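You operate a simulated robot arm through the tools that you are given. There is no shell and no other tool.

You are at the controls of a simulated two-armed robot. One attempt, no reset.

TASK
Mix the yellow vial on fast till its colour is even.
Fine: in the mixer; switch it off before you put the vial back in its own well; leave the other vials unmixed. Where these are worked on the way, their far stop is far enough and under half their travel is too little: switch of the vial mixer.

Only the result counts: the job must be done as asked and must still hold three seconds after the hand-in. Knocking over, shifting, dropping, spilling or breaking anything else fails it.

THE ROBOT
Two 7-joint arms with two-finger parallel grippers on one trunk that stands fixed in place. Base frame: the origin is at the foot of the trunk, x ahead of it, y to its left, z up; the work surface is at about z = 0.8. Readings come in m, rad, newtons and seconds.
The left shoulder is at [0.08, 0.131, 0.947], the right one opposite. With the tool pointing down near the work surface each hand reaches from about 0.4 to 0.86 m from the base axis, measured 20 degrees to its own side. Payload 1.57 kg a hand.
Tool frame (each hand has its own): the origin (TCP) lies between the finger pads and is the grasp point; the fingertips stand 0.03 m ahead of it; z points along the fingers, y is the line along which they close. Largest opening 0.11 m; finger width 0.024, thickness 0.012; the body of the gripper, 0.048 by 0.112 m, starts 0.078 m behind the TCP.
Orientation is that of the tool frame in the base frame, as a unit quaternion [w, x, y, z]. With the fingers straight down and closing along the base's y, the tool's x points along the base's -x, its y along +y and its z along -z.

THE INTERFACE
- The arms move only by the tool servo_tool. It takes "left_steps", "right_steps" or both (then of equal length, played together; a hand with none holds still); each is a list of rows, each an object of numbers (a shift or turn left out is 0, a gripper value left out holds the last): "dx", "dy", "dz": the shift along the tool's x, y, z in m; "rx", "ry", "rz": the turn, a rotation vector about the tool's x, y, z in rad; "grip": the closure in counts, from 0 (fully open) to 255 (shut). In form: [{"dx": .., "dy": .., "dz": .., "rx": .., "ry": .., "rz": .., "grip": ..}, ...]. A call has 1 to 20 rows; each row shifts and turns the commanded pose from where the row before left it, along the tool's axes as they then stand. Each row takes 0.2 s and may step no farther than 0.05 m and 0.15 rad from the row before; otherwise, or with a gripper value out of range, the whole call is refused. A pose out of reach is approached as far as the arm can. The call stops where the force on the tool passes 40 N (or 10 N more than at its start, if that is more) or the arm is blocked; 0.2 s more then pass. Each finger travels about 0.108 m/s and halts on what it meets, pressing with about 38 N; the grip force reading is that of the motor and also rises with nothing between the fingers. The clock runs only during rows and for 0.2 s after the last one: add rows that do not move to give the fingers time. It gives the time, the measured TCP pose, the force on the tool (base axes), the opening and the grip force at its end, in the units of the frame above (readings bear some noise), with the torque about the TCP (base axes, N m) and any sound that the robot's microphone picked up, and new pictures: "pictures" is both (left out), scene, wrist or none (wrist: the cameras of the hands that moved).
- Cameras (640 x 400 px; columns grow to the right, rows downward): "scene" is now at [-0.0492, -0.0152, 1.4508]; the picture's right is [-0.22, -0.98, 0.00], its down [-0.41, 0.09, -0.91] and it looks along [0.89, -0.20, -0.42] (base axes); focal length 311 px, centre (320, 200). "left" rides on the left gripper at [0.07, -0.016, -0.141] in its tool frame; the picture's right is [0.23, 0.97, 0.00], its down [-0.86, 0.20, -0.48] and it looks along [-0.47, 0.11, 0.88] (tool axes); focal length 222 px, centre (320, 200). "right" rides on the right gripper at [0.07, 0.016, -0.141] in its tool frame; the picture's right is [-0.23, 0.97, 0.00], its down [-0.86, -0.20, -0.48] and it looks along [-0.47, -0.11, 0.88] (tool axes); focal length 222 px, centre (320, 200). There is no depth. A picture from a camera that has moved, and an enlarged one, comes with that camera's place and axes in the base frame and with its lens. The place of the scene camera against the robot may be out by one fixed shift of up to 0.025 m in any direction.
- head_to(pan, tilt): turns the head with the scene camera to pan (to the left, within 1.902 rad either way) and tilt (down, from -0.506 to 1.204), counted from straight ahead of the robot. It gives what a move gives, and a new picture of the scene camera.
- inspect(camera, box): a new picture of the part [left, top, right, bottom] of that camera's present view, enlarged. The clock stands still meanwhile.
- hand_in(): hands the job in; it is judged then, once.

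Nothing tells you positions but the pictures and the camera data. Unless the task says otherwise, let go and move clear before handing in.

The tools are called after ">>>" as a command line: name --argument value ..., lists and objects as JSON in quotes. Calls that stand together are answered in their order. servo_tool: Moves the arms, as the interface text tells. Its arguments: {"type":"object","properties":{"left_steps":{"type":"array"},"right_steps":{"type":"array"},"pictures":{"type":"string","enum":["both","scene","wrist","none"]}},"required":[]} The other tools are called the same way: head_to (pan, tilt) turns the head that bears the scene camera; inspect (camera, box) takes an enlarged picture of a part of a camera's view; hand_in () hands the job in.

At the start:

```text
t: 0.0
left_eef_pos: [0.6047, 0.0124, 1.1902]
left_orientation: [0.001, 0.0, 1.0, 0.0]
left_force: [0.0, 0.5, 0.5]
left_ft_torque: [0.02, 0.0, 0.0]
left_opening: 0.1098
left_finger_force: 0.0
right_eef_pos: [0.3849, -0.4403, 1.1921]
right_orientation: [0.001, 0.0, 1.0, 0.0]
right_force: [-0.3, -0.4, 0.5]
right_ft_torque: [-0.01, 0.02, -0.03]
right_opening: 0.11
right_finger_force: 0.1
head pan, tilt: [-0.22, 0.429]
```

scene: 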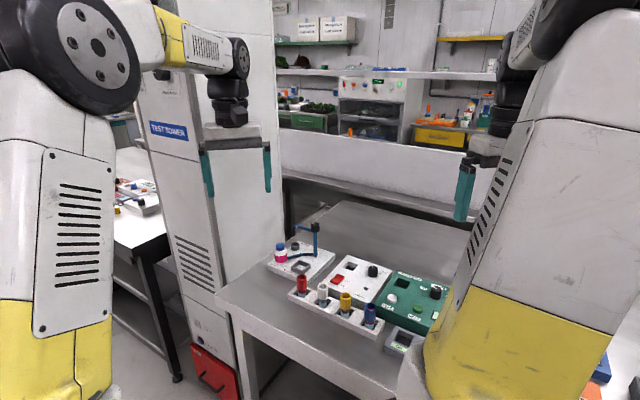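
right: 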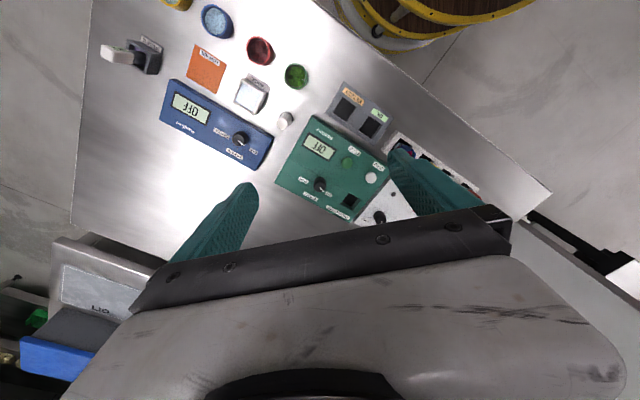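
left: 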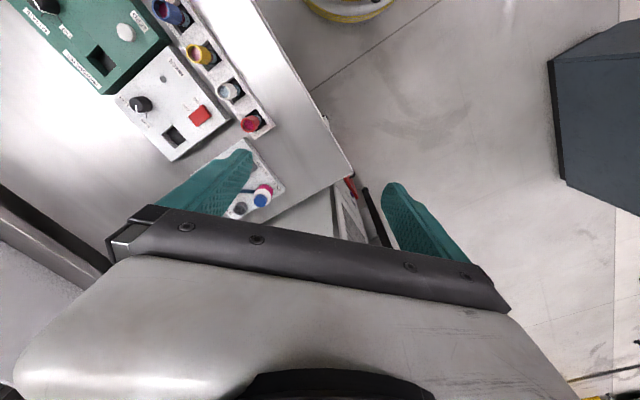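

I see a bench with a rack of four vials (red, white, yellow, blue), a white device and a green device behind it, and other instruments. I'll take closer looks first to find which one is the vial mixer and its switch.

>>> inspect --camera "scene" --box '[250, 210, 460, 360]'

>>> inspect --camera "left" --box '[20, 0, 300, 220]'

>>> inspect --camera "right" --box '[100, 0, 480, 240]'

```text
2.67 times, centred on (355, 285) of scene
camera zoom: at [-0.0492, -0.0152, 1.4508], right [-0.22, -0.98, 0.0], down [-0.41, 0.09, -0.91], along [0.89, -0.2, -0.42], focal length 828 px, centre (227, -27)
```

zoom: 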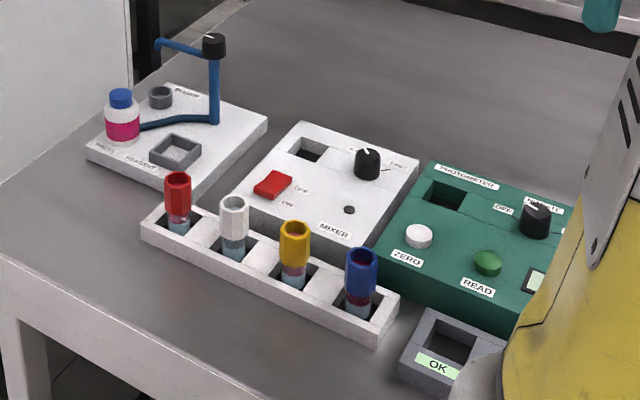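

```text
1.82 times, centred on (160, 110) of left
camera zoom: at [0.5352, -0.0036, 1.3313], right [-0.23, 0.97, 0.0], down [0.86, 0.2, 0.48], along [0.47, 0.11, -0.88], focal length 404 px, centre (611, 364)
```

zoom: 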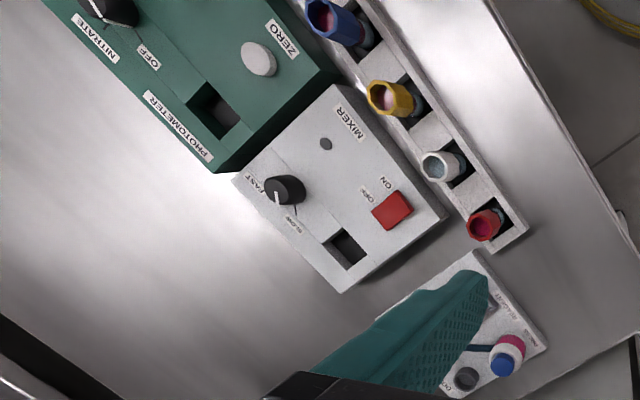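

```text
1.67 times, centred on (290, 120) of right
camera zoom: at [0.3153, -0.4246, 1.3332], right [0.23, 0.97, 0.0], down [0.86, -0.2, 0.48], along [0.47, -0.11, -0.88], focal length 370 px, centre (370, 333)
```

zoom: 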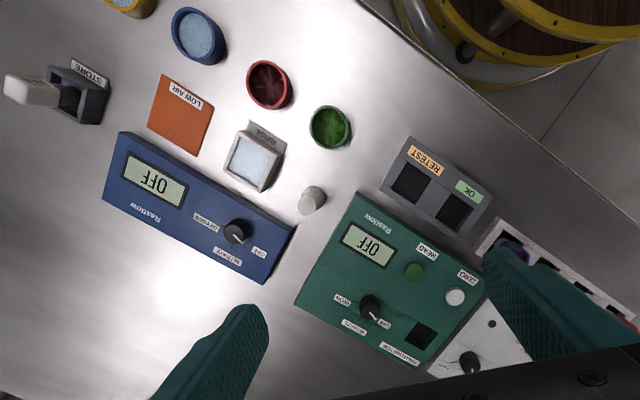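

The mixer is the white box near (0.72, -0.28) with a red rocker (ON/OFF), a SLOW/FAST knob and a square well; the rack row runs about 45° with the yellow vial near (0.55, -0.215). I'll move the left arm aside and bring the right camera above the mixer for a closer look.

>>> servo_tool --right_steps '[{"dx": -0.03, "dy": 0.027, "dz": 0.006}, {"dx": -0.03, "dy": 0.027, "dz": 0.006}, {"dx": -0.03, "dy": 0.027, "dz": 0.006}, {"dx": -0.03, "dy": 0.027, "dz": 0.006}, {"dx": -0.03, "dy": 0.027, "dz": 0.006}, {"dx": -0.03, "dy": 0.027, "dz": 0.006}, {"dx": -0.03, "dy": 0.027, "dz": 0.006}, {}]' --left_steps '[{"dy": 0.03}, {"dy": 0.03}, {"dy": 0.03}, {"dy": 0.03}, {"dy": 0.03}, {"dy": 0.03}, {"dy": 0.03}, {}]'

```text
t: 1.8
left_eef_pos: [0.6066, 0.2245, 1.1878]
left_orientation: [0.0, 0.0, 1.0, 0.0]
left_force: [-0.2, 0.4, 0.8]
left_ft_torque: [0.01, 0.04, 0.03]
left_opening: 0.1103
left_finger_force: 0.0
right_eef_pos: [0.595, -0.2508, 1.1496]
right_orientation: [0.0, 0.0, 1.0, -0.001]
right_force: [-0.6, -0.3, -0.1]
right_ft_torque: [0.01, 0.01, 0.03]
right_opening: 0.1101
right_finger_force: 0.0
head pan, tilt: [-0.22, 0.429]
camera right: at [0.5251, -0.2356, 1.2904], right [0.23, 0.97, 0.0], down [0.85, -0.2, 0.48], along [0.47, -0.11, -0.88], focal length 222 px, centre (320, 200)
camera left: at [0.536, 0.2072, 1.3297], right [-0.23, 0.97, 0.0], down [0.86, 0.2, 0.48], along [0.47, 0.11, -0.88], focal length 222 px, centre (320, 200)
```

scene: 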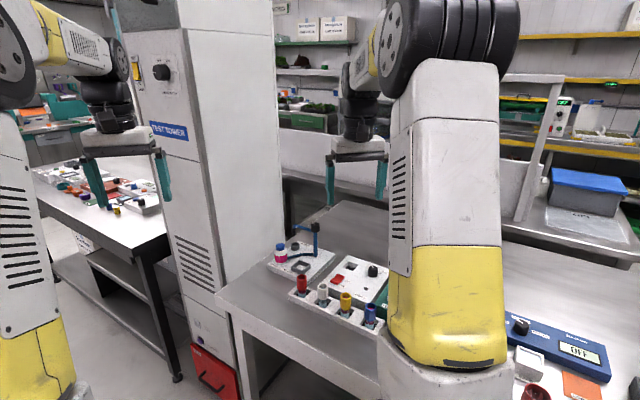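
right: 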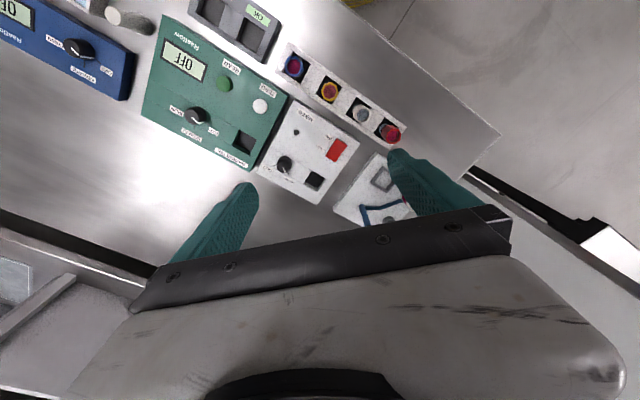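
left: 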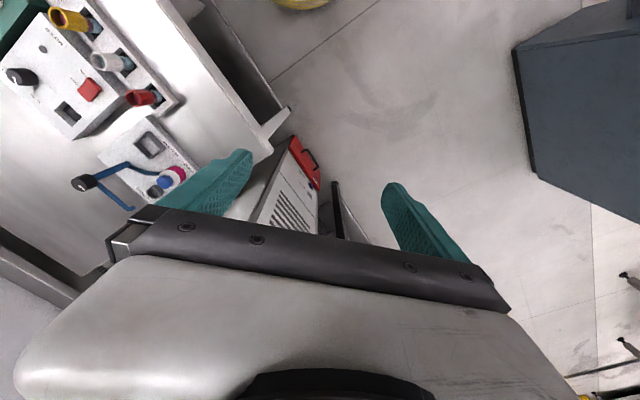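

>>> inspect --camera "right" --box '[240, 30, 420, 220]'

>>> inspect --camera "left" --box '[0, 0, 200, 150]'

>>> inspect --camera "scene" --box '[280, 240, 400, 330]'

```text
2.11 times, centred on (330, 125) of right
camera zoom: at [0.5251, -0.2356, 1.2904], right [0.23, 0.97, 0.0], down [0.85, -0.2, 0.48], along [0.47, -0.11, -0.88], focal length 468 px, centre (299, 358)
```

zoom: 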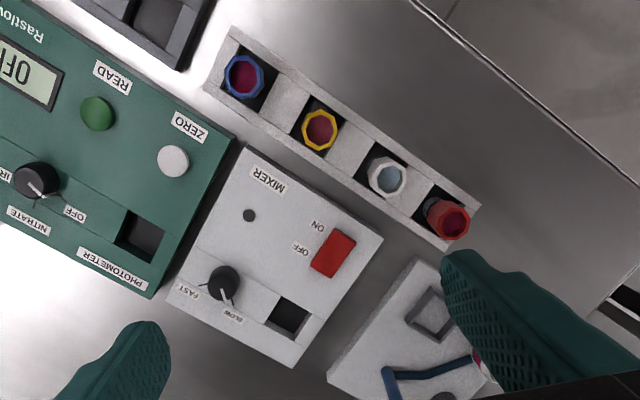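

```text
2.67 times, centred on (100, 75) of left
camera zoom: at [0.536, 0.2072, 1.3297], right [-0.23, 0.97, 0.0], down [0.86, 0.2, 0.48], along [0.47, 0.11, -0.88], focal length 592 px, centre (907, 533)
```

zoom: 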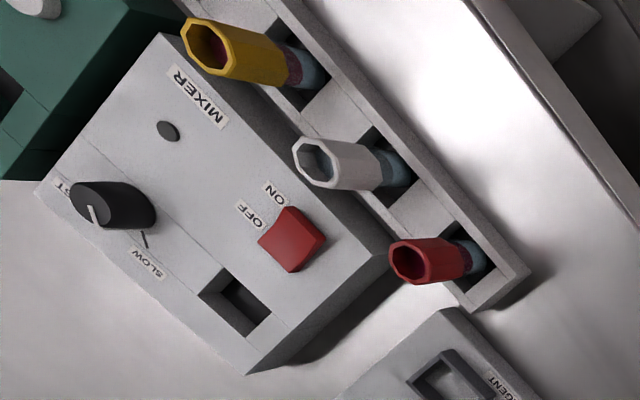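

```text
4.44 times, centred on (340, 285) of scene
camera zoom: at [-0.0491, -0.015, 1.4508], right [-0.22, -0.98, 0.0], down [-0.41, 0.09, -0.91], along [0.89, -0.2, -0.42], focal length 1380 px, centre (231, -178)
```

zoom: 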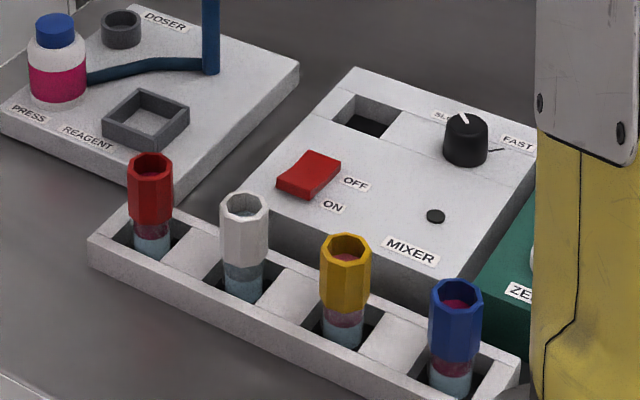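

>>> inspect --camera "right" --box '[264, 145, 334, 195]'

>>> inspect --camera "left" --box '[0, 50, 120, 130]'

>>> inspect --camera "scene" --box '[345, 255, 405, 295]'

```text
8.00 times, centred on (299, 170) of right
camera zoom: at [0.5251, -0.2356, 1.2904], right [0.23, 0.97, 0.0], down [0.85, -0.2, 0.48], along [0.47, -0.11, -0.88], focal length 1777 px, centre (488, 440)
```

zoom: 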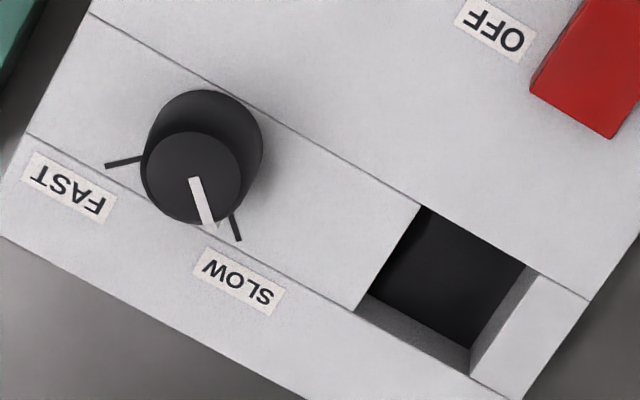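

```text
5.00 times, centred on (60, 90) of left
camera zoom: at [0.536, 0.2072, 1.3297], right [-0.23, 0.97, 0.0], down [0.86, 0.2, 0.48], along [0.47, 0.11, -0.88], focal length 1111 px, centre (1620, 750)
```

zoom: 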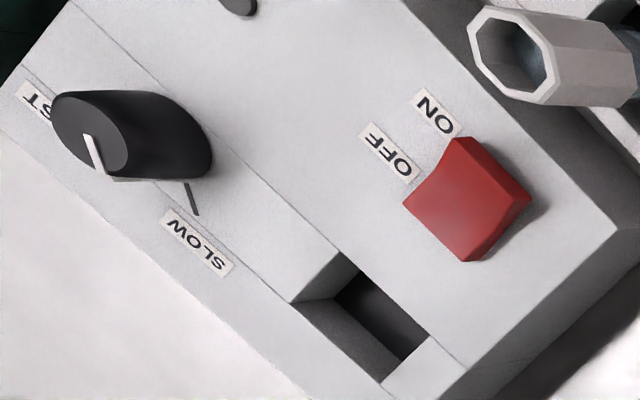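

```text
10.00 times, centred on (375, 275) of scene
camera zoom: at [-0.0491, -0.015, 1.4508], right [-0.22, -0.98, 0.0], down [-0.41, 0.09, -0.91], along [0.89, -0.2, -0.42], focal length 3106 px, centre (-230, -550)
```

zoom: 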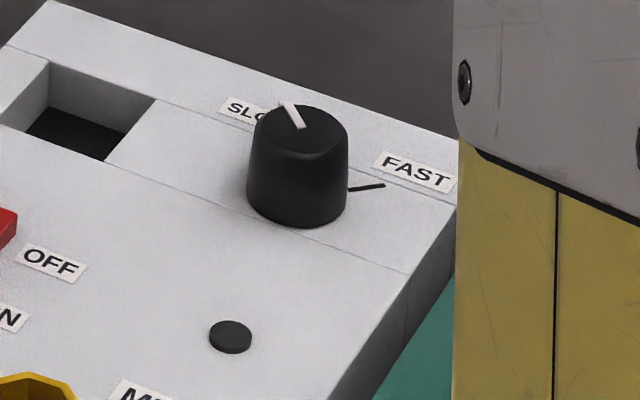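

The mixer top sits at z≈0.834 with its well at (0.718, -0.293); the knob at (0.662, -0.346, top 0.859) points at SLOW, and the rocker is at about (0.657, -0.233). First I'll bring the right hand above the knob, turned 45°, so I can turn it about 90° clockwise to FAST.

>>> servo_tool --right_steps '[{"dx": -0.0134, "dy": -0.0189, "dz": 0.028, "grip": 110}, {"dx": -0.0134, "dy": -0.0189, "dz": 0.028}, {"dx": -0.0134, "dy": -0.0189, "dz": 0.028}, {"dx": -0.0134, "dy": -0.0189, "dz": 0.028}, {"dx": -0.0134, "dy": -0.0189, "dz": 0.028}, {"rz": -0.131}, {"rz": -0.131}, {"rz": -0.131}, {"rz": -0.131}, {"rz": -0.131}, {"rz": -0.13}, {}]'

```text
t: 4.4
left_eef_pos: [0.6066, 0.2226, 1.1879]
left_orientation: [0.0, -0.001, 1.0, 0.0]
left_force: [-0.5, 0.4, 0.4]
left_ft_torque: [-0.01, 0.04, -0.03]
left_opening: 0.1101
left_finger_force: 0.0
right_eef_pos: [0.6615, -0.3459, 1.0105]
right_orientation: [0.0, -0.383, 0.924, 0.0]
right_force: [0.4, 0.4, -0.2]
right_ft_torque: [0.0, 0.0, -0.02]
right_opening: 0.0628
right_finger_force: 0.0
head pan, tilt: [-0.22, 0.429]
camera right: at [0.6006, -0.3846, 1.1511], right [-0.53, 0.85, 0.0], down [0.75, 0.46, 0.48], along [0.41, 0.25, -0.88], focal length 222 px, centre (320, 200)
```

scene: 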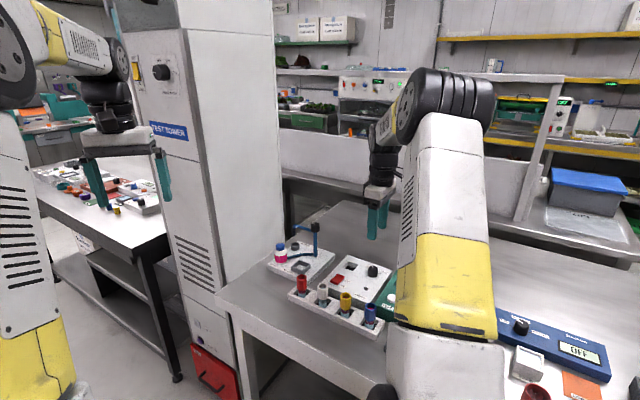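
right: 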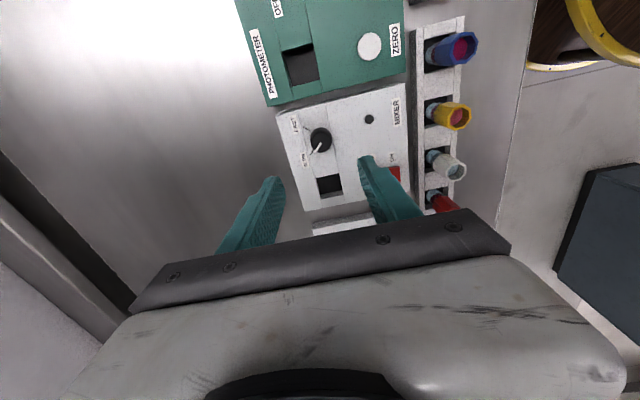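

>>> inspect --camera "right" --box '[270, 80, 420, 220]'

>>> inspect --camera "right" --box '[400, 10, 490, 220]'

```text
2.86 times, centred on (345, 150) of right
camera zoom: at [0.6006, -0.3846, 1.1511], right [-0.53, 0.85, 0.0], down [0.75, 0.46, 0.48], along [0.41, 0.25, -0.88], focal length 635 px, centre (249, 343)
```

zoom: 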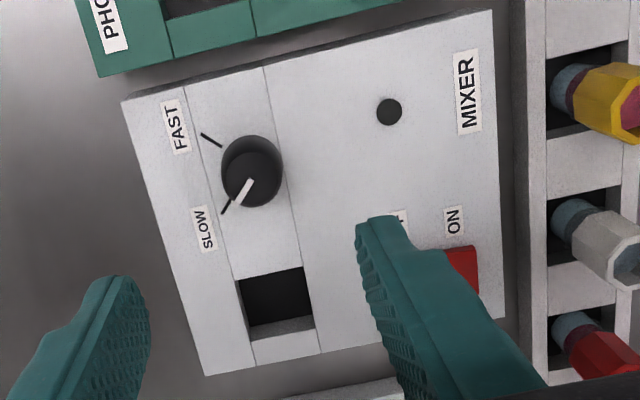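

```text
1.90 times, centred on (445, 115) of right
camera zoom: at [0.6006, -0.3846, 1.1511], right [-0.53, 0.85, 0.0], down [0.75, 0.46, 0.48], along [0.41, 0.25, -0.88], focal length 423 px, centre (82, 362)
```

zoom: 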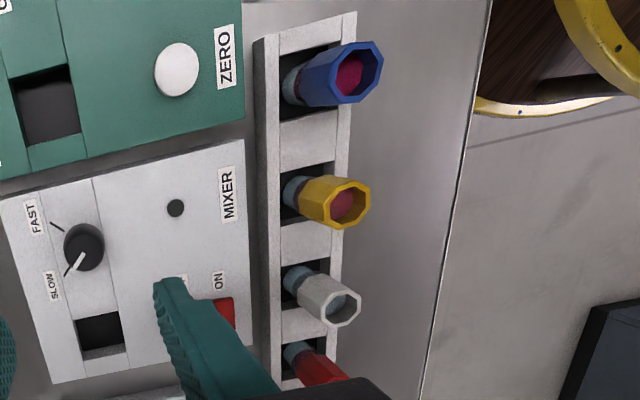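

The knob axis checks out at (0.662, -0.345), with the pointer along +x (SLOW) and the FAST tick along -y. I'll descend, close on the knob and check the grip.

>>> servo_tool --right_steps '[{"dx": -0.0012, "dz": 0.035}, {"dz": 0.035}, {"dz": 0.035}, {"dz": 0.033}, {}, {"grip": 255}, {}, {}, {}]'

```text
t: 6.4
left_eef_pos: [0.6075, 0.2234, 1.1874]
left_orientation: [-0.001, 0.0, 1.0, 0.0]
left_force: [0.6, -0.4, -0.4]
left_ft_torque: [0.0, 0.01, -0.01]
left_opening: 0.1099
left_finger_force: 0.0
right_eef_pos: [0.6603, -0.3453, 0.8719]
right_orientation: [0.0, -0.383, 0.924, 0.0]
right_force: [5.3, -4.1, -6.2]
right_ft_torque: [0.04, -0.5, -0.08]
right_opening: 0.0287
right_finger_force: 38.9
head pan, tilt: [-0.22, 0.429]
camera right: at [0.5992, -0.3839, 1.0128], right [-0.53, 0.85, 0.0], down [0.75, 0.46, 0.48], along [0.41, 0.25, -0.88], focal length 222 px, centre (320, 200)
```

scene: 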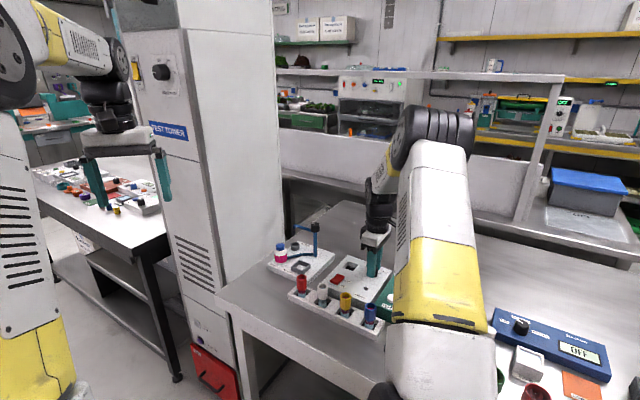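
right: 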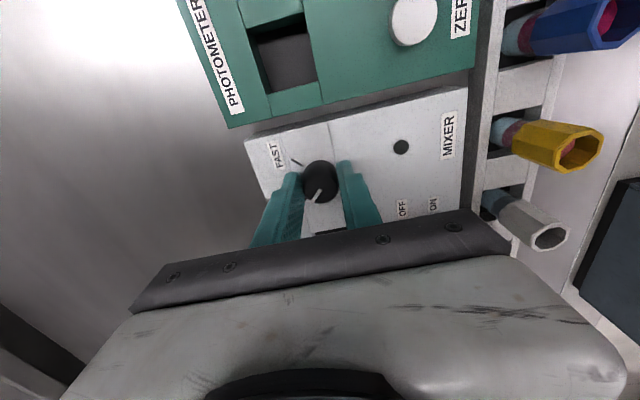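

The knob is gripped at 0.029 m opening. I'll turn it clockwise (seen from above) about 90° and then look.

>>> servo_tool --right_steps '[{"dy": -0.001}, {"rz": 0.13}, {"rz": 0.13}, {"rz": 0.13}, {"rz": 0.13}, {"rz": 0.13}, {"rz": 0.13}, {"rz": 0.13}, {"rz": 0.13}, {"rz": 0.13}, {"rz": 0.13}, {"rz": 0.13}, {"rz": 0.13}, {}]'

```text
t: 9.4
left_eef_pos: [0.605, 0.2245, 1.1889]
left_orientation: [0.0, 0.0, 1.0, 0.0]
left_force: [0.2, -0.3, 1.2]
left_ft_torque: [-0.01, -0.01, 0.02]
left_opening: 0.1101
left_finger_force: 0.0
right_eef_pos: [0.6622, -0.3442, 0.872]
right_orientation: [-0.003, 0.378, 0.926, 0.0]
right_force: [-21.7, 17.4, -6.7]
right_ft_torque: [0.56, 0.74, -0.04]
right_opening: 0.0286
right_finger_force: 38.5
head pan, tilt: [-0.22, 0.429]
camera right: at [0.6242, -0.2844, 1.0134], right [0.84, 0.54, 0.0], down [0.47, -0.74, 0.47], along [0.25, -0.4, -0.88], focal length 222 px, centre (320, 200)
```

scene: 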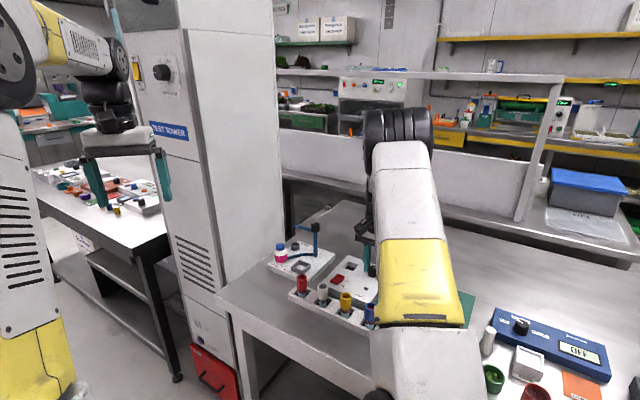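
right: 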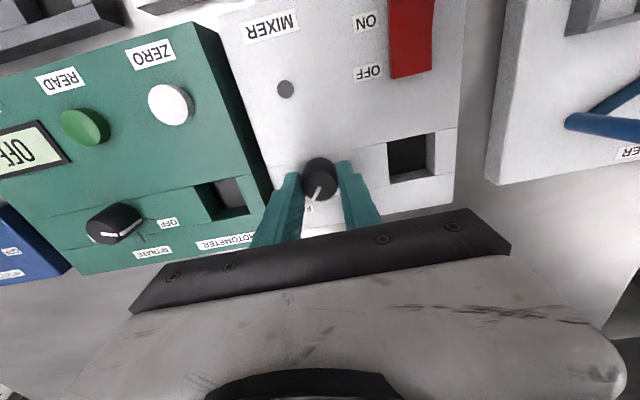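

The hand has turned about 89°. I'll release the knob and rise to see where its pointer now stands.

>>> servo_tool --right_steps '[{"grip": 110}, {}, {}, {"dz": -0.03}, {"dz": -0.04}, {"dz": -0.04}, {}]'

>>> inspect --camera "right" --box '[250, 100, 400, 200]'

```text
t: 11.0
left_eef_pos: [0.6052, 0.2236, 1.1888]
left_orientation: [0.0, 0.0, 1.0, 0.0]
left_force: [0.8, 0.4, 0.0]
left_ft_torque: [0.0, 0.0, 0.0]
left_opening: 0.1098
left_finger_force: 0.0
right_eef_pos: [0.6627, -0.3451, 0.9839]
right_orientation: [0.0, 0.378, 0.926, -0.001]
right_force: [0.5, -0.3, 0.2]
right_ft_torque: [0.0, 0.0, 0.0]
right_opening: 0.0624
right_finger_force: 0.2
head pan, tilt: [-0.22, 0.429]
camera right: at [0.6254, -0.2859, 1.1242], right [0.84, 0.54, 0.0], down [0.47, -0.74, 0.48], along [0.26, -0.4, -0.88], focal length 222 px, centre (320, 200)
```

scene: 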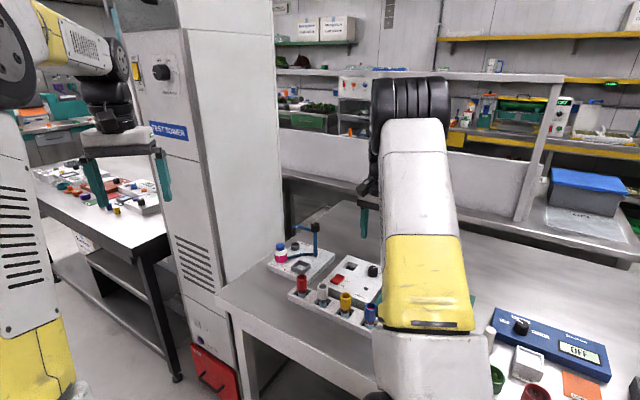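
right: 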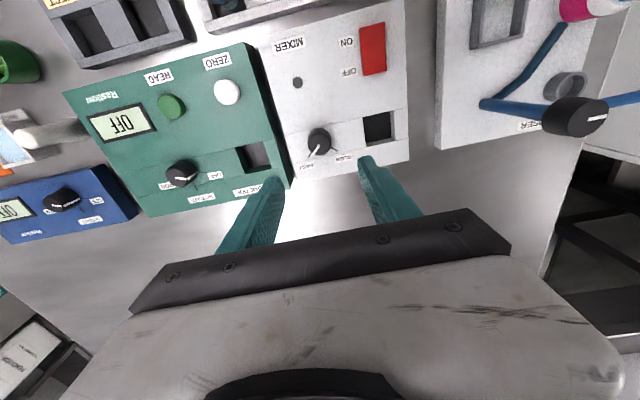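

```text
4.00 times, centred on (325, 150) of right
camera zoom: at [0.6254, -0.2859, 1.1242], right [0.84, 0.54, 0.0], down [0.47, -0.74, 0.48], along [0.26, -0.4, -0.88], focal length 888 px, centre (300, 400)
```

zoom: 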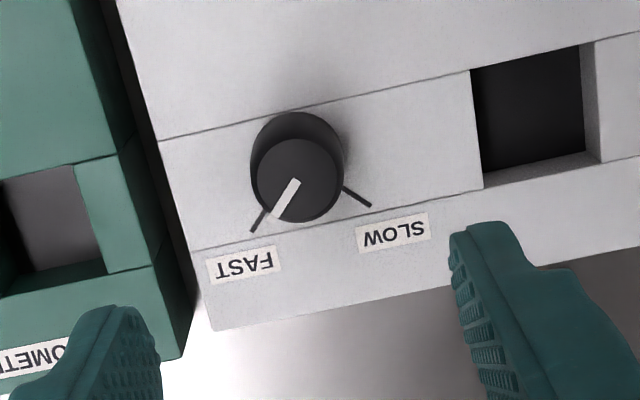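

The pointer now lies right along the FAST tick. Next I'll turn the hand back to 45° (closing across the rack row) and move it above the yellow vial to check alignment.

>>> servo_tool --right_steps '[{"rz": -0.13, "grip": 125}, {"rz": -0.13}, {"rz": -0.13}, {"rz": -0.13}, {"rz": -0.13}, {"rz": -0.13}, {"rz": -0.13}, {"rz": -0.13}, {"rz": -0.13}, {"rz": -0.13}, {"rz": -0.13}, {"rz": -0.13}, {"dy": 0.042, "dx": -0.0011, "dz": -0.005}, {"dy": 0.042, "dx": -0.0011, "dz": -0.005}, {"dy": 0.042, "dx": -0.0011, "dz": -0.005}, {"dy": 0.042, "dx": -0.0011, "dz": -0.005}, {}]'

>>> inspect --camera "right" --box '[230, 60, 430, 220]'

>>> inspect --camera "left" --box '[0, 0, 200, 150]'

```text
t: 14.6
left_eef_pos: [0.6069, 0.2224, 1.1884]
left_orientation: [0.0, 0.001, 1.0, 0.0]
left_force: [0.0, 0.4, 0.5]
left_ft_torque: [0.02, 0.01, 0.0]
left_opening: 0.1102
left_finger_force: 0.1
right_eef_pos: [0.5513, -0.2222, 1.0029]
right_orientation: [0.0, -0.383, 0.924, 0.0]
right_force: [-0.2, -0.3, 0.4]
right_ft_torque: [-0.01, -0.02, 0.0]
right_opening: 0.056
right_finger_force: 0.0
head pan, tilt: [-0.22, 0.429]
camera right: at [0.4898, -0.2604, 1.1439], right [-0.53, 0.85, 0.0], down [0.75, 0.46, 0.48], along [0.41, 0.25, -0.88], focal length 222 px, centre (320, 200)
```

scene: 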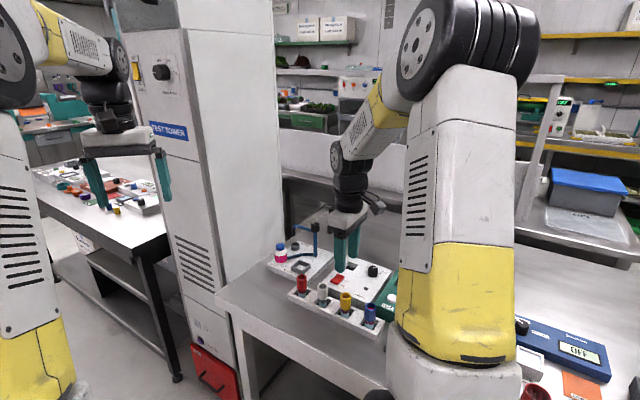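
right: 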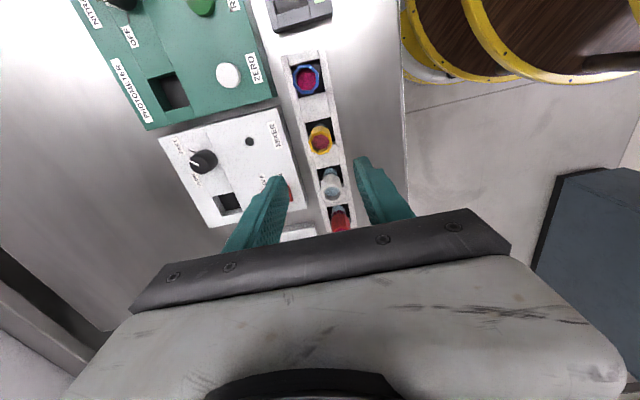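

```text
2.50 times, centred on (330, 140) of right
camera zoom: at [0.4898, -0.2604, 1.1439], right [-0.53, 0.85, 0.0], down [0.75, 0.46, 0.48], along [0.41, 0.25, -0.88], focal length 555 px, centre (295, 350)
```

zoom: 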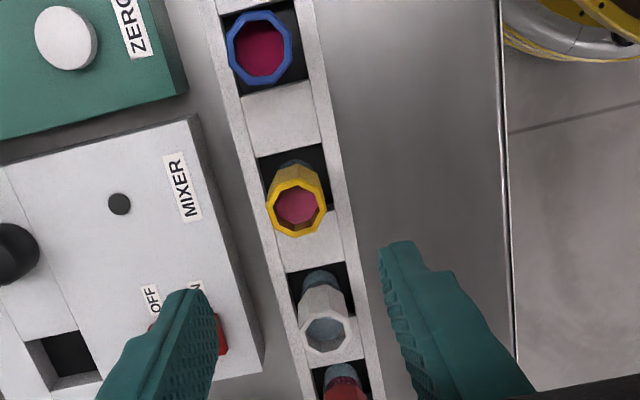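

```text
2.67 times, centred on (100, 75) of left
camera zoom: at [0.536, 0.2068, 1.3298], right [-0.23, 0.97, 0.0], down [0.86, 0.2, 0.48], along [0.47, 0.11, -0.88], focal length 592 px, centre (907, 533)
```

zoom: 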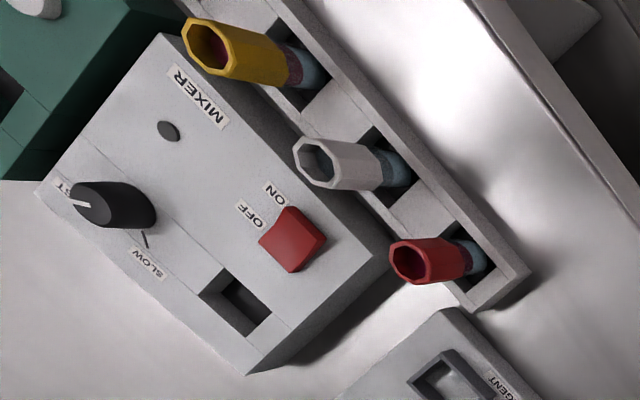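

The yellow vial's rim centre comes out at (0.5465, -0.2245), z≈0.876, standing upright. I'll centre over it and descend part way, then verify before closing.

>>> servo_tool --right_steps '[{"dx": 0.005, "dy": 0.0018}, {"dz": 0.03}, {"dz": 0.03}, {}]' --pictures "wrist"

>>> inspect --camera "right" --box '[240, 80, 420, 220]'

```text
t: 15.6
left_eef_pos: [0.6064, 0.2238, 1.1883]
left_orientation: [0.0, 0.0, 1.0, -0.001]
left_force: [0.3, 0.6, -0.7]
left_ft_torque: [0.0, -0.01, 0.01]
left_opening: 0.1101
left_finger_force: 0.0
right_eef_pos: [0.5464, -0.2239, 0.9442]
right_orientation: [-0.001, -0.382, 0.924, 0.0]
right_force: [-0.5, 0.4, -0.1]
right_ft_torque: [0.03, -0.02, -0.01]
right_opening: 0.056
right_finger_force: 0.1
head pan, tilt: [-0.22, 0.429]
camera right: at [0.485, -0.2629, 1.0834], right [-0.53, 0.85, 0.0], down [0.75, 0.46, 0.48], along [0.41, 0.25, -0.88], focal length 222 px, centre (320, 200)
```

right: 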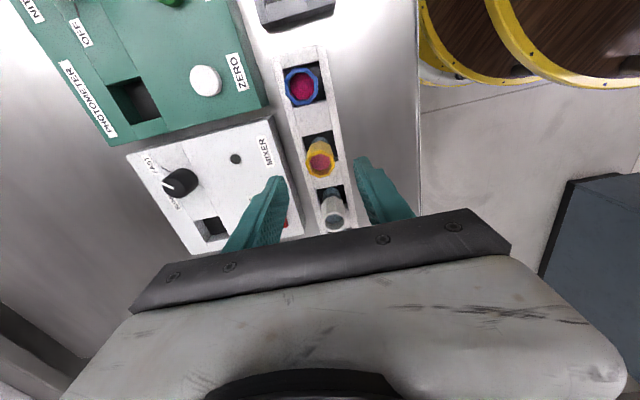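

```text
2.86 times, centred on (330, 150) of right
camera zoom: at [0.485, -0.2629, 1.0834], right [-0.53, 0.85, 0.0], down [0.75, 0.46, 0.48], along [0.41, 0.25, -0.88], focal length 635 px, centre (291, 343)
```

zoom: 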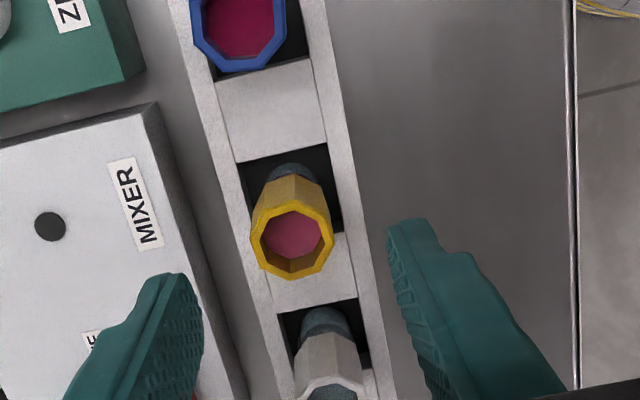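

The hand is centred on the yellow vial to within about a millimetre. I'll descend to TCP z≈0.870 and close.

>>> servo_tool --right_steps '[{"dz": 0.025}, {"dz": 0.025}, {"dz": 0.024}, {}, {"grip": 255}, {}, {}]'

>>> inspect --camera "left" --box '[0, 0, 200, 150]'

```text
t: 17.2
left_eef_pos: [0.6057, 0.2241, 1.189]
left_orientation: [-0.001, 0.001, 1.0, 0.001]
left_force: [0.4, -0.4, -0.2]
left_ft_torque: [-0.01, -0.01, 0.03]
left_opening: 0.1099
left_finger_force: 0.0
right_eef_pos: [0.5444, -0.2253, 0.868]
right_orientation: [0.0, -0.383, 0.924, 0.0]
right_force: [0.7, -0.4, 0.5]
right_ft_torque: [0.02, 0.0, 0.02]
right_opening: 0.0276
right_finger_force: 37.8
head pan, tilt: [-0.22, 0.429]
camera right: at [0.4829, -0.265, 1.0086], right [-0.53, 0.85, 0.0], down [0.75, 0.46, 0.48], along [0.41, 0.25, -0.88], focal length 222 px, centre (320, 200)
```

scene: 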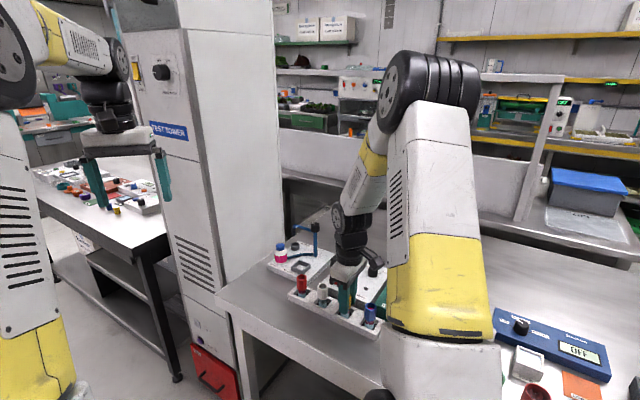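
right: 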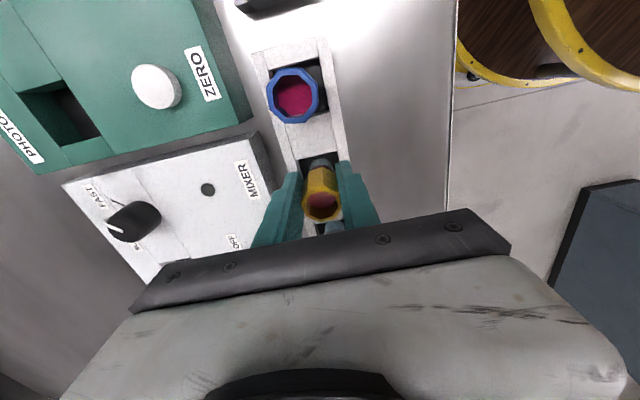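

```text
2.67 times, centred on (100, 75) of left
camera zoom: at [0.536, 0.2068, 1.3298], right [-0.23, 0.97, 0.0], down [0.86, 0.2, 0.48], along [0.47, 0.11, -0.88], focal length 592 px, centre (907, 533)
```

zoom: 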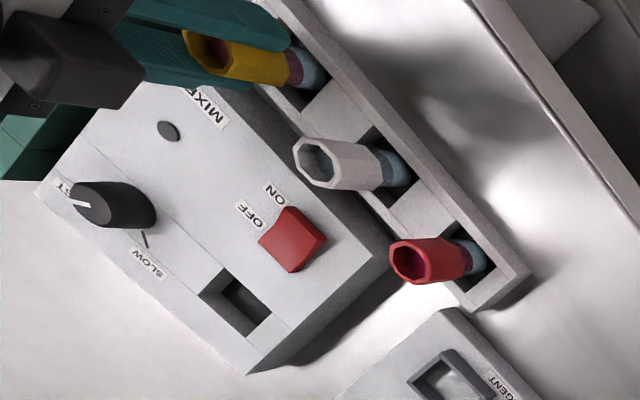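

The vial is held (0.0276 m opening) with no side load. I'll lift it slowly by 0.09 m and check.

>>> servo_tool --right_steps '[{"dz": -0.01}, {"dz": -0.02}, {"dz": -0.02}, {"dz": -0.02}, {"dz": -0.02}, {}]'

>>> inspect --camera "scene" --box '[280, 230, 400, 330]'

>>> inspect --camera "left" --box '[0, 0, 200, 150]'

```text
t: 18.6
left_eef_pos: [0.6069, 0.2237, 1.1886]
left_orientation: [0.001, 0.001, 1.0, -0.001]
left_force: [0.6, -0.9, 0.2]
left_ft_torque: [0.02, 0.04, 0.02]
left_opening: 0.11
left_finger_force: 0.2
right_eef_pos: [0.5421, -0.2262, 0.9588]
right_orientation: [-0.001, -0.383, 0.924, 0.0]
right_force: [-0.2, -0.5, 0.7]
right_ft_torque: [-0.03, 0.04, 0.02]
right_opening: 0.0275
right_finger_force: 37.9
head pan, tilt: [-0.22, 0.429]
camera right: at [0.4815, -0.2644, 1.0994], right [-0.53, 0.85, 0.0], down [0.75, 0.46, 0.48], along [0.41, 0.25, -0.88], focal length 222 px, centre (320, 200)
```

scene: 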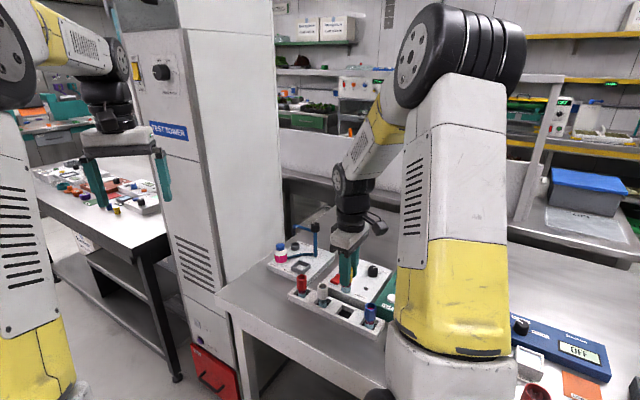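
right: 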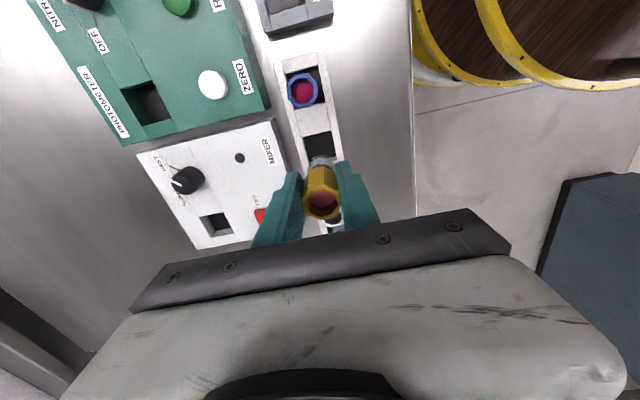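

```text
4.00 times, centred on (340, 280) of scene
camera zoom: at [-0.0492, -0.0151, 1.4508], right [-0.22, -0.98, 0.0], down [-0.41, 0.09, -0.91], along [0.89, -0.2, -0.42], focal length 1242 px, centre (240, -120)
```

zoom: 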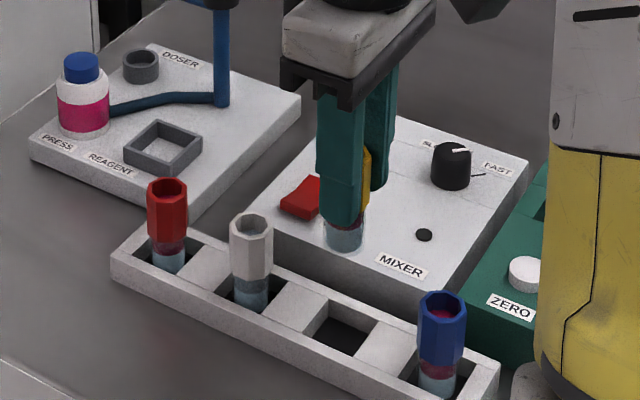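

```text
2.67 times, centred on (100, 75) of left
camera zoom: at [0.536, 0.2068, 1.3298], right [-0.23, 0.97, 0.0], down [0.86, 0.2, 0.48], along [0.47, 0.11, -0.88], focal length 592 px, centre (907, 533)
```

zoom: 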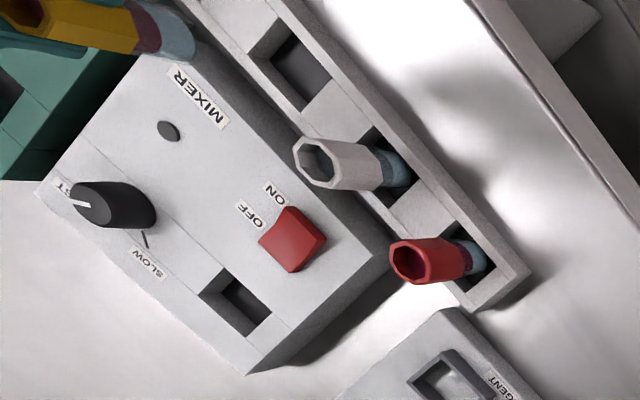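

The yellow vial is up and clear, its own well (third from the red end) now empty. I'll check how it sits in the hand, then carry it to above the mixer well.

>>> inspect --camera "right" --box '[270, 140, 370, 220]'

>>> servo_tool --right_steps '[{"dx": -0.005, "dy": -0.012}, {"dx": -0.01, "dy": -0.024}, {"dx": -0.01, "dy": -0.024}, {"dx": -0.01, "dy": -0.024}, {"dx": -0.01, "dy": -0.024}, {"dx": -0.01, "dy": -0.024}, {"dx": -0.01, "dy": -0.024}, {"dx": -0.0068, "dy": -0.015}, {}, {}]'

>>> inspect --camera "right" --box '[270, 100, 390, 220]'

>>> inspect --camera "left" --box '[0, 30, 160, 150]'

```text
5.00 times, centred on (320, 180) of right
camera zoom: at [0.4815, -0.2644, 1.0994], right [-0.53, 0.85, 0.0], down [0.75, 0.46, 0.48], along [0.41, 0.25, -0.88], focal length 1111 px, centre (320, 300)
```

zoom: 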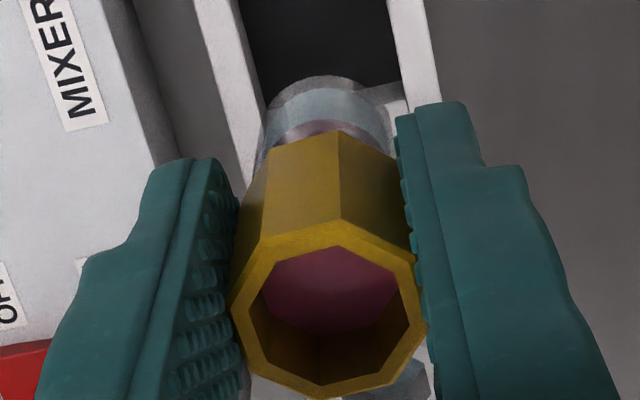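

```text
t: 20.8
left_eef_pos: [0.6057, 0.2234, 1.1885]
left_orientation: [0.0, 0.0, 1.0, -0.001]
left_force: [0.0, -0.8, -1.1]
left_ft_torque: [0.01, -0.03, 0.01]
left_opening: 0.1098
left_finger_force: 0.0
right_eef_pos: [0.7151, -0.2946, 0.9592]
right_orientation: [0.0, -0.382, 0.924, 0.0]
right_force: [-0.7, -0.5, -0.4]
right_ft_torque: [0.03, 0.02, 0.0]
right_opening: 0.0265
right_finger_force: 37.4
head pan, tilt: [-0.22, 0.429]
camera right: at [0.654, -0.333, 1.0995], right [-0.53, 0.85, 0.0], down [0.75, 0.46, 0.48], along [0.41, 0.25, -0.88], focal length 222 px, centre (320, 200)
```

scene: 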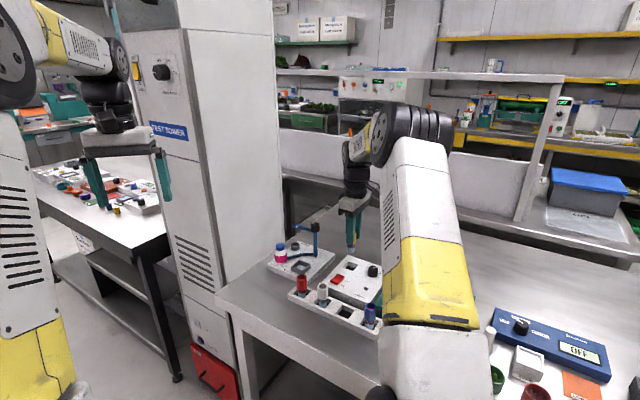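
right: 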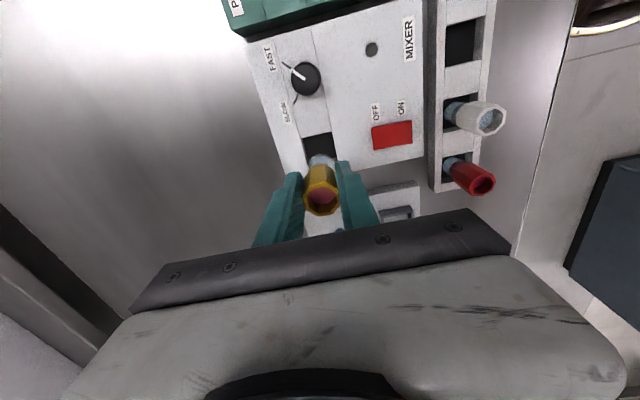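

```text
3.33 times, centred on (330, 160) of right
camera zoom: at [0.654, -0.333, 1.0995], right [-0.53, 0.85, 0.0], down [0.75, 0.46, 0.48], along [0.41, 0.25, -0.88], focal length 740 px, centre (287, 333)
```

zoom: 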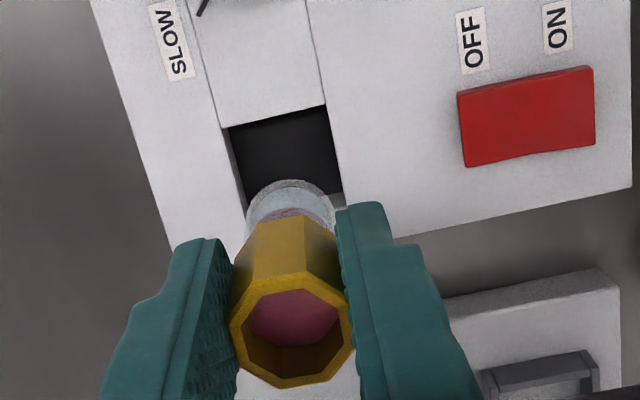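

```text
3.33 times, centred on (80, 90) of left
camera zoom: at [0.5361, 0.2068, 1.3297], right [-0.23, 0.97, 0.0], down [0.86, 0.2, 0.48], along [0.47, 0.11, -0.88], focal length 740 px, centre (1120, 567)
```

zoom: 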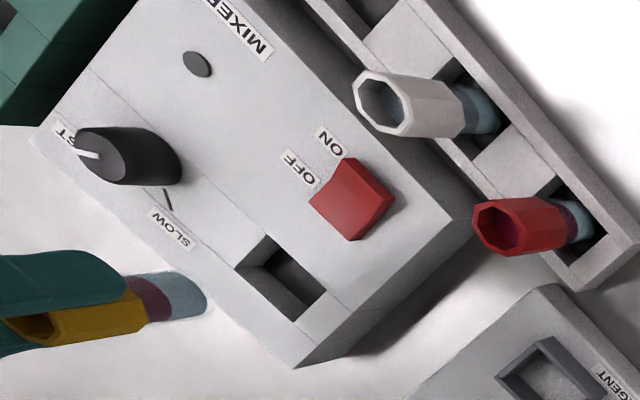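

The vial centre now sits over (0.717, -0.2926), right above the mixer well. I'll lower it gently, first to just inside the opening, watching the force.

>>> servo_tool --right_steps '[{"dz": 0.015}, {"dz": 0.015}, {"dz": 0.015}, {"dz": 0.01}, {}]'

>>> inspect --camera "right" --box '[260, 110, 380, 220]'

>>> inspect --camera "left" --box '[0, 50, 120, 140]'

```text
t: 22.0
left_eef_pos: [0.607, 0.2237, 1.1883]
left_orientation: [0.0, -0.001, 1.0, 0.001]
left_force: [-1.0, 0.5, -0.2]
left_ft_torque: [0.02, 0.0, 0.01]
left_opening: 0.1099
left_finger_force: 0.0
right_eef_pos: [0.7148, -0.2937, 0.9025]
right_orientation: [0.001, -0.382, 0.924, -0.001]
right_force: [-0.1, 0.9, -1.5]
right_ft_torque: [-0.01, 0.01, -0.03]
right_opening: 0.0269
right_finger_force: 37.3
head pan, tilt: [-0.22, 0.429]
camera right: at [0.6541, -0.3331, 1.0434], right [-0.53, 0.85, 0.0], down [0.75, 0.46, 0.48], along [0.41, 0.25, -0.88], focal length 222 px, centre (320, 200)
```

scene: 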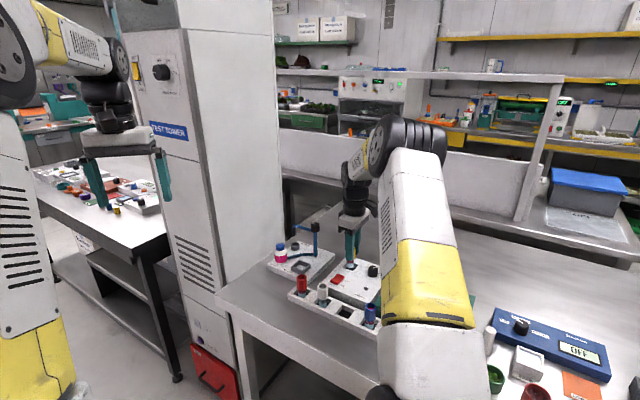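
right: 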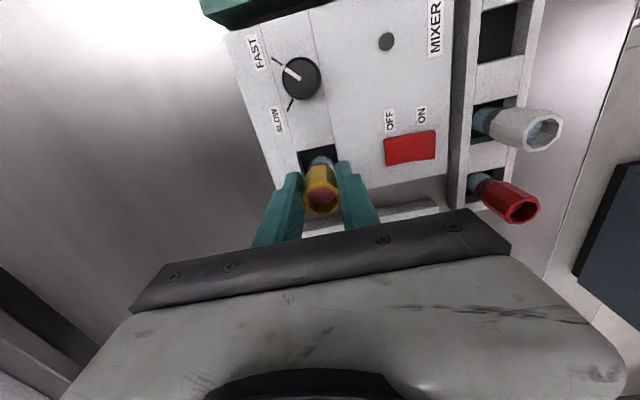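

```text
3.64 times, centred on (320, 165) of right
camera zoom: at [0.6541, -0.3331, 1.0434], right [-0.53, 0.85, 0.0], down [0.75, 0.46, 0.48], along [0.41, 0.25, -0.88], focal length 808 px, centre (320, 327)
```

zoom: 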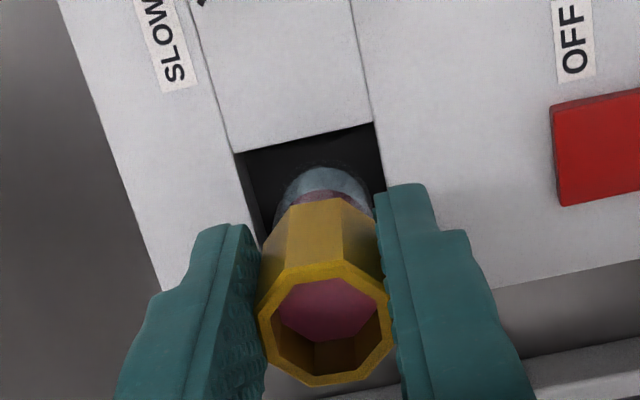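

```text
4.44 times, centred on (60, 95) of left
camera zoom: at [0.5361, 0.2068, 1.3297], right [-0.23, 0.97, 0.0], down [0.86, 0.2, 0.48], along [0.47, 0.11, -0.88], focal length 987 px, centre (1476, 667)
```

zoom: 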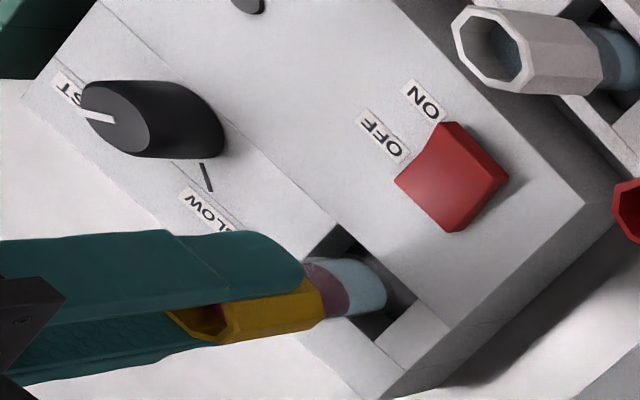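

The vial is entering the well centred. I'll go on lowering in small steps and watch for contact.

>>> servo_tool --right_steps '[{"dz": 0.006}, {"dz": 0.006}, {"dz": 0.005}, {}]' --pictures "none"

>>> inspect --camera "left" --box '[0, 50, 120, 140]'

```text
t: 23.0
left_eef_pos: [0.6062, 0.2245, 1.189]
left_orientation: [0.0, 0.0, 1.0, 0.0]
left_force: [-0.4, 0.0, -0.4]
left_ft_torque: [-0.02, 0.0, -0.01]
left_opening: 0.1099
left_finger_force: 0.0
right_eef_pos: [0.7136, -0.2949, 0.8869]
right_orientation: [-0.001, -0.383, 0.924, 0.0]
right_force: [-0.2, 1.1, 6.3]
right_ft_torque: [0.07, 0.03, 0.05]
right_opening: 0.0272
right_finger_force: 38.0
head pan, tilt: [-0.22, 0.429]
```

```text
4.44 times, centred on (60, 95) of left
camera zoom: at [0.5358, 0.2069, 1.3298], right [-0.23, 0.97, 0.0], down [0.86, 0.2, 0.48], along [0.47, 0.11, -0.88], focal length 987 px, centre (1476, 667)
```

zoom: 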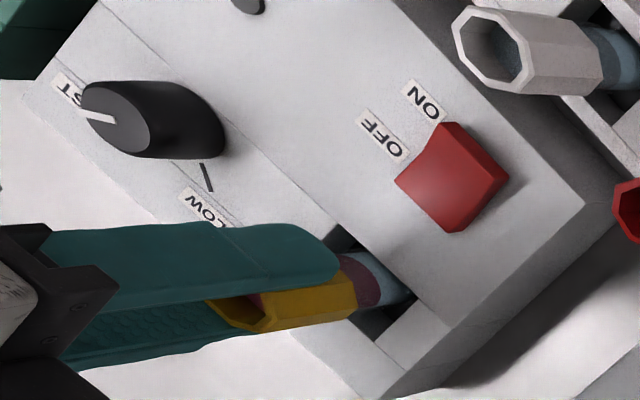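

>>> inspect --camera "right" --box '[260, 110, 380, 220]'

>>> inspect --camera "scene" --box '[310, 230, 400, 310]'

```text
3.64 times, centred on (320, 165) of right
camera zoom: at [0.6523, -0.334, 1.0273], right [-0.53, 0.85, 0.0], down [0.75, 0.46, 0.48], along [0.41, 0.25, -0.88], focal length 808 px, centre (320, 327)
```

zoom: 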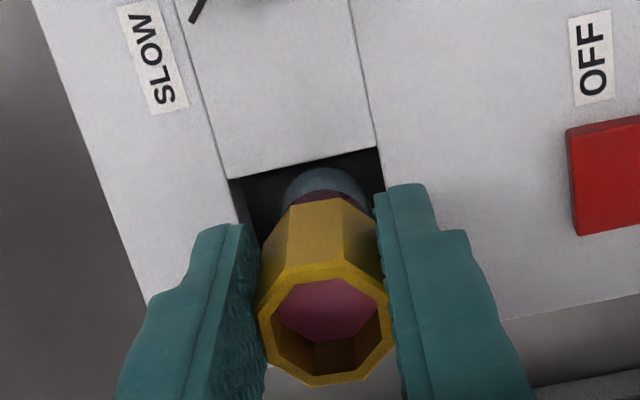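

```text
5.00 times, centred on (355, 270) of scene
camera zoom: at [-0.0494, -0.015, 1.4508], right [-0.22, -0.98, 0.0], down [-0.41, 0.09, -0.91], along [0.89, -0.2, -0.42], focal length 1553 px, centre (145, -150)
```

zoom: 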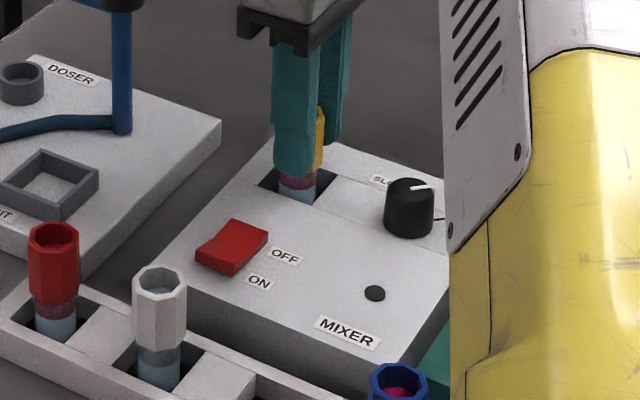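

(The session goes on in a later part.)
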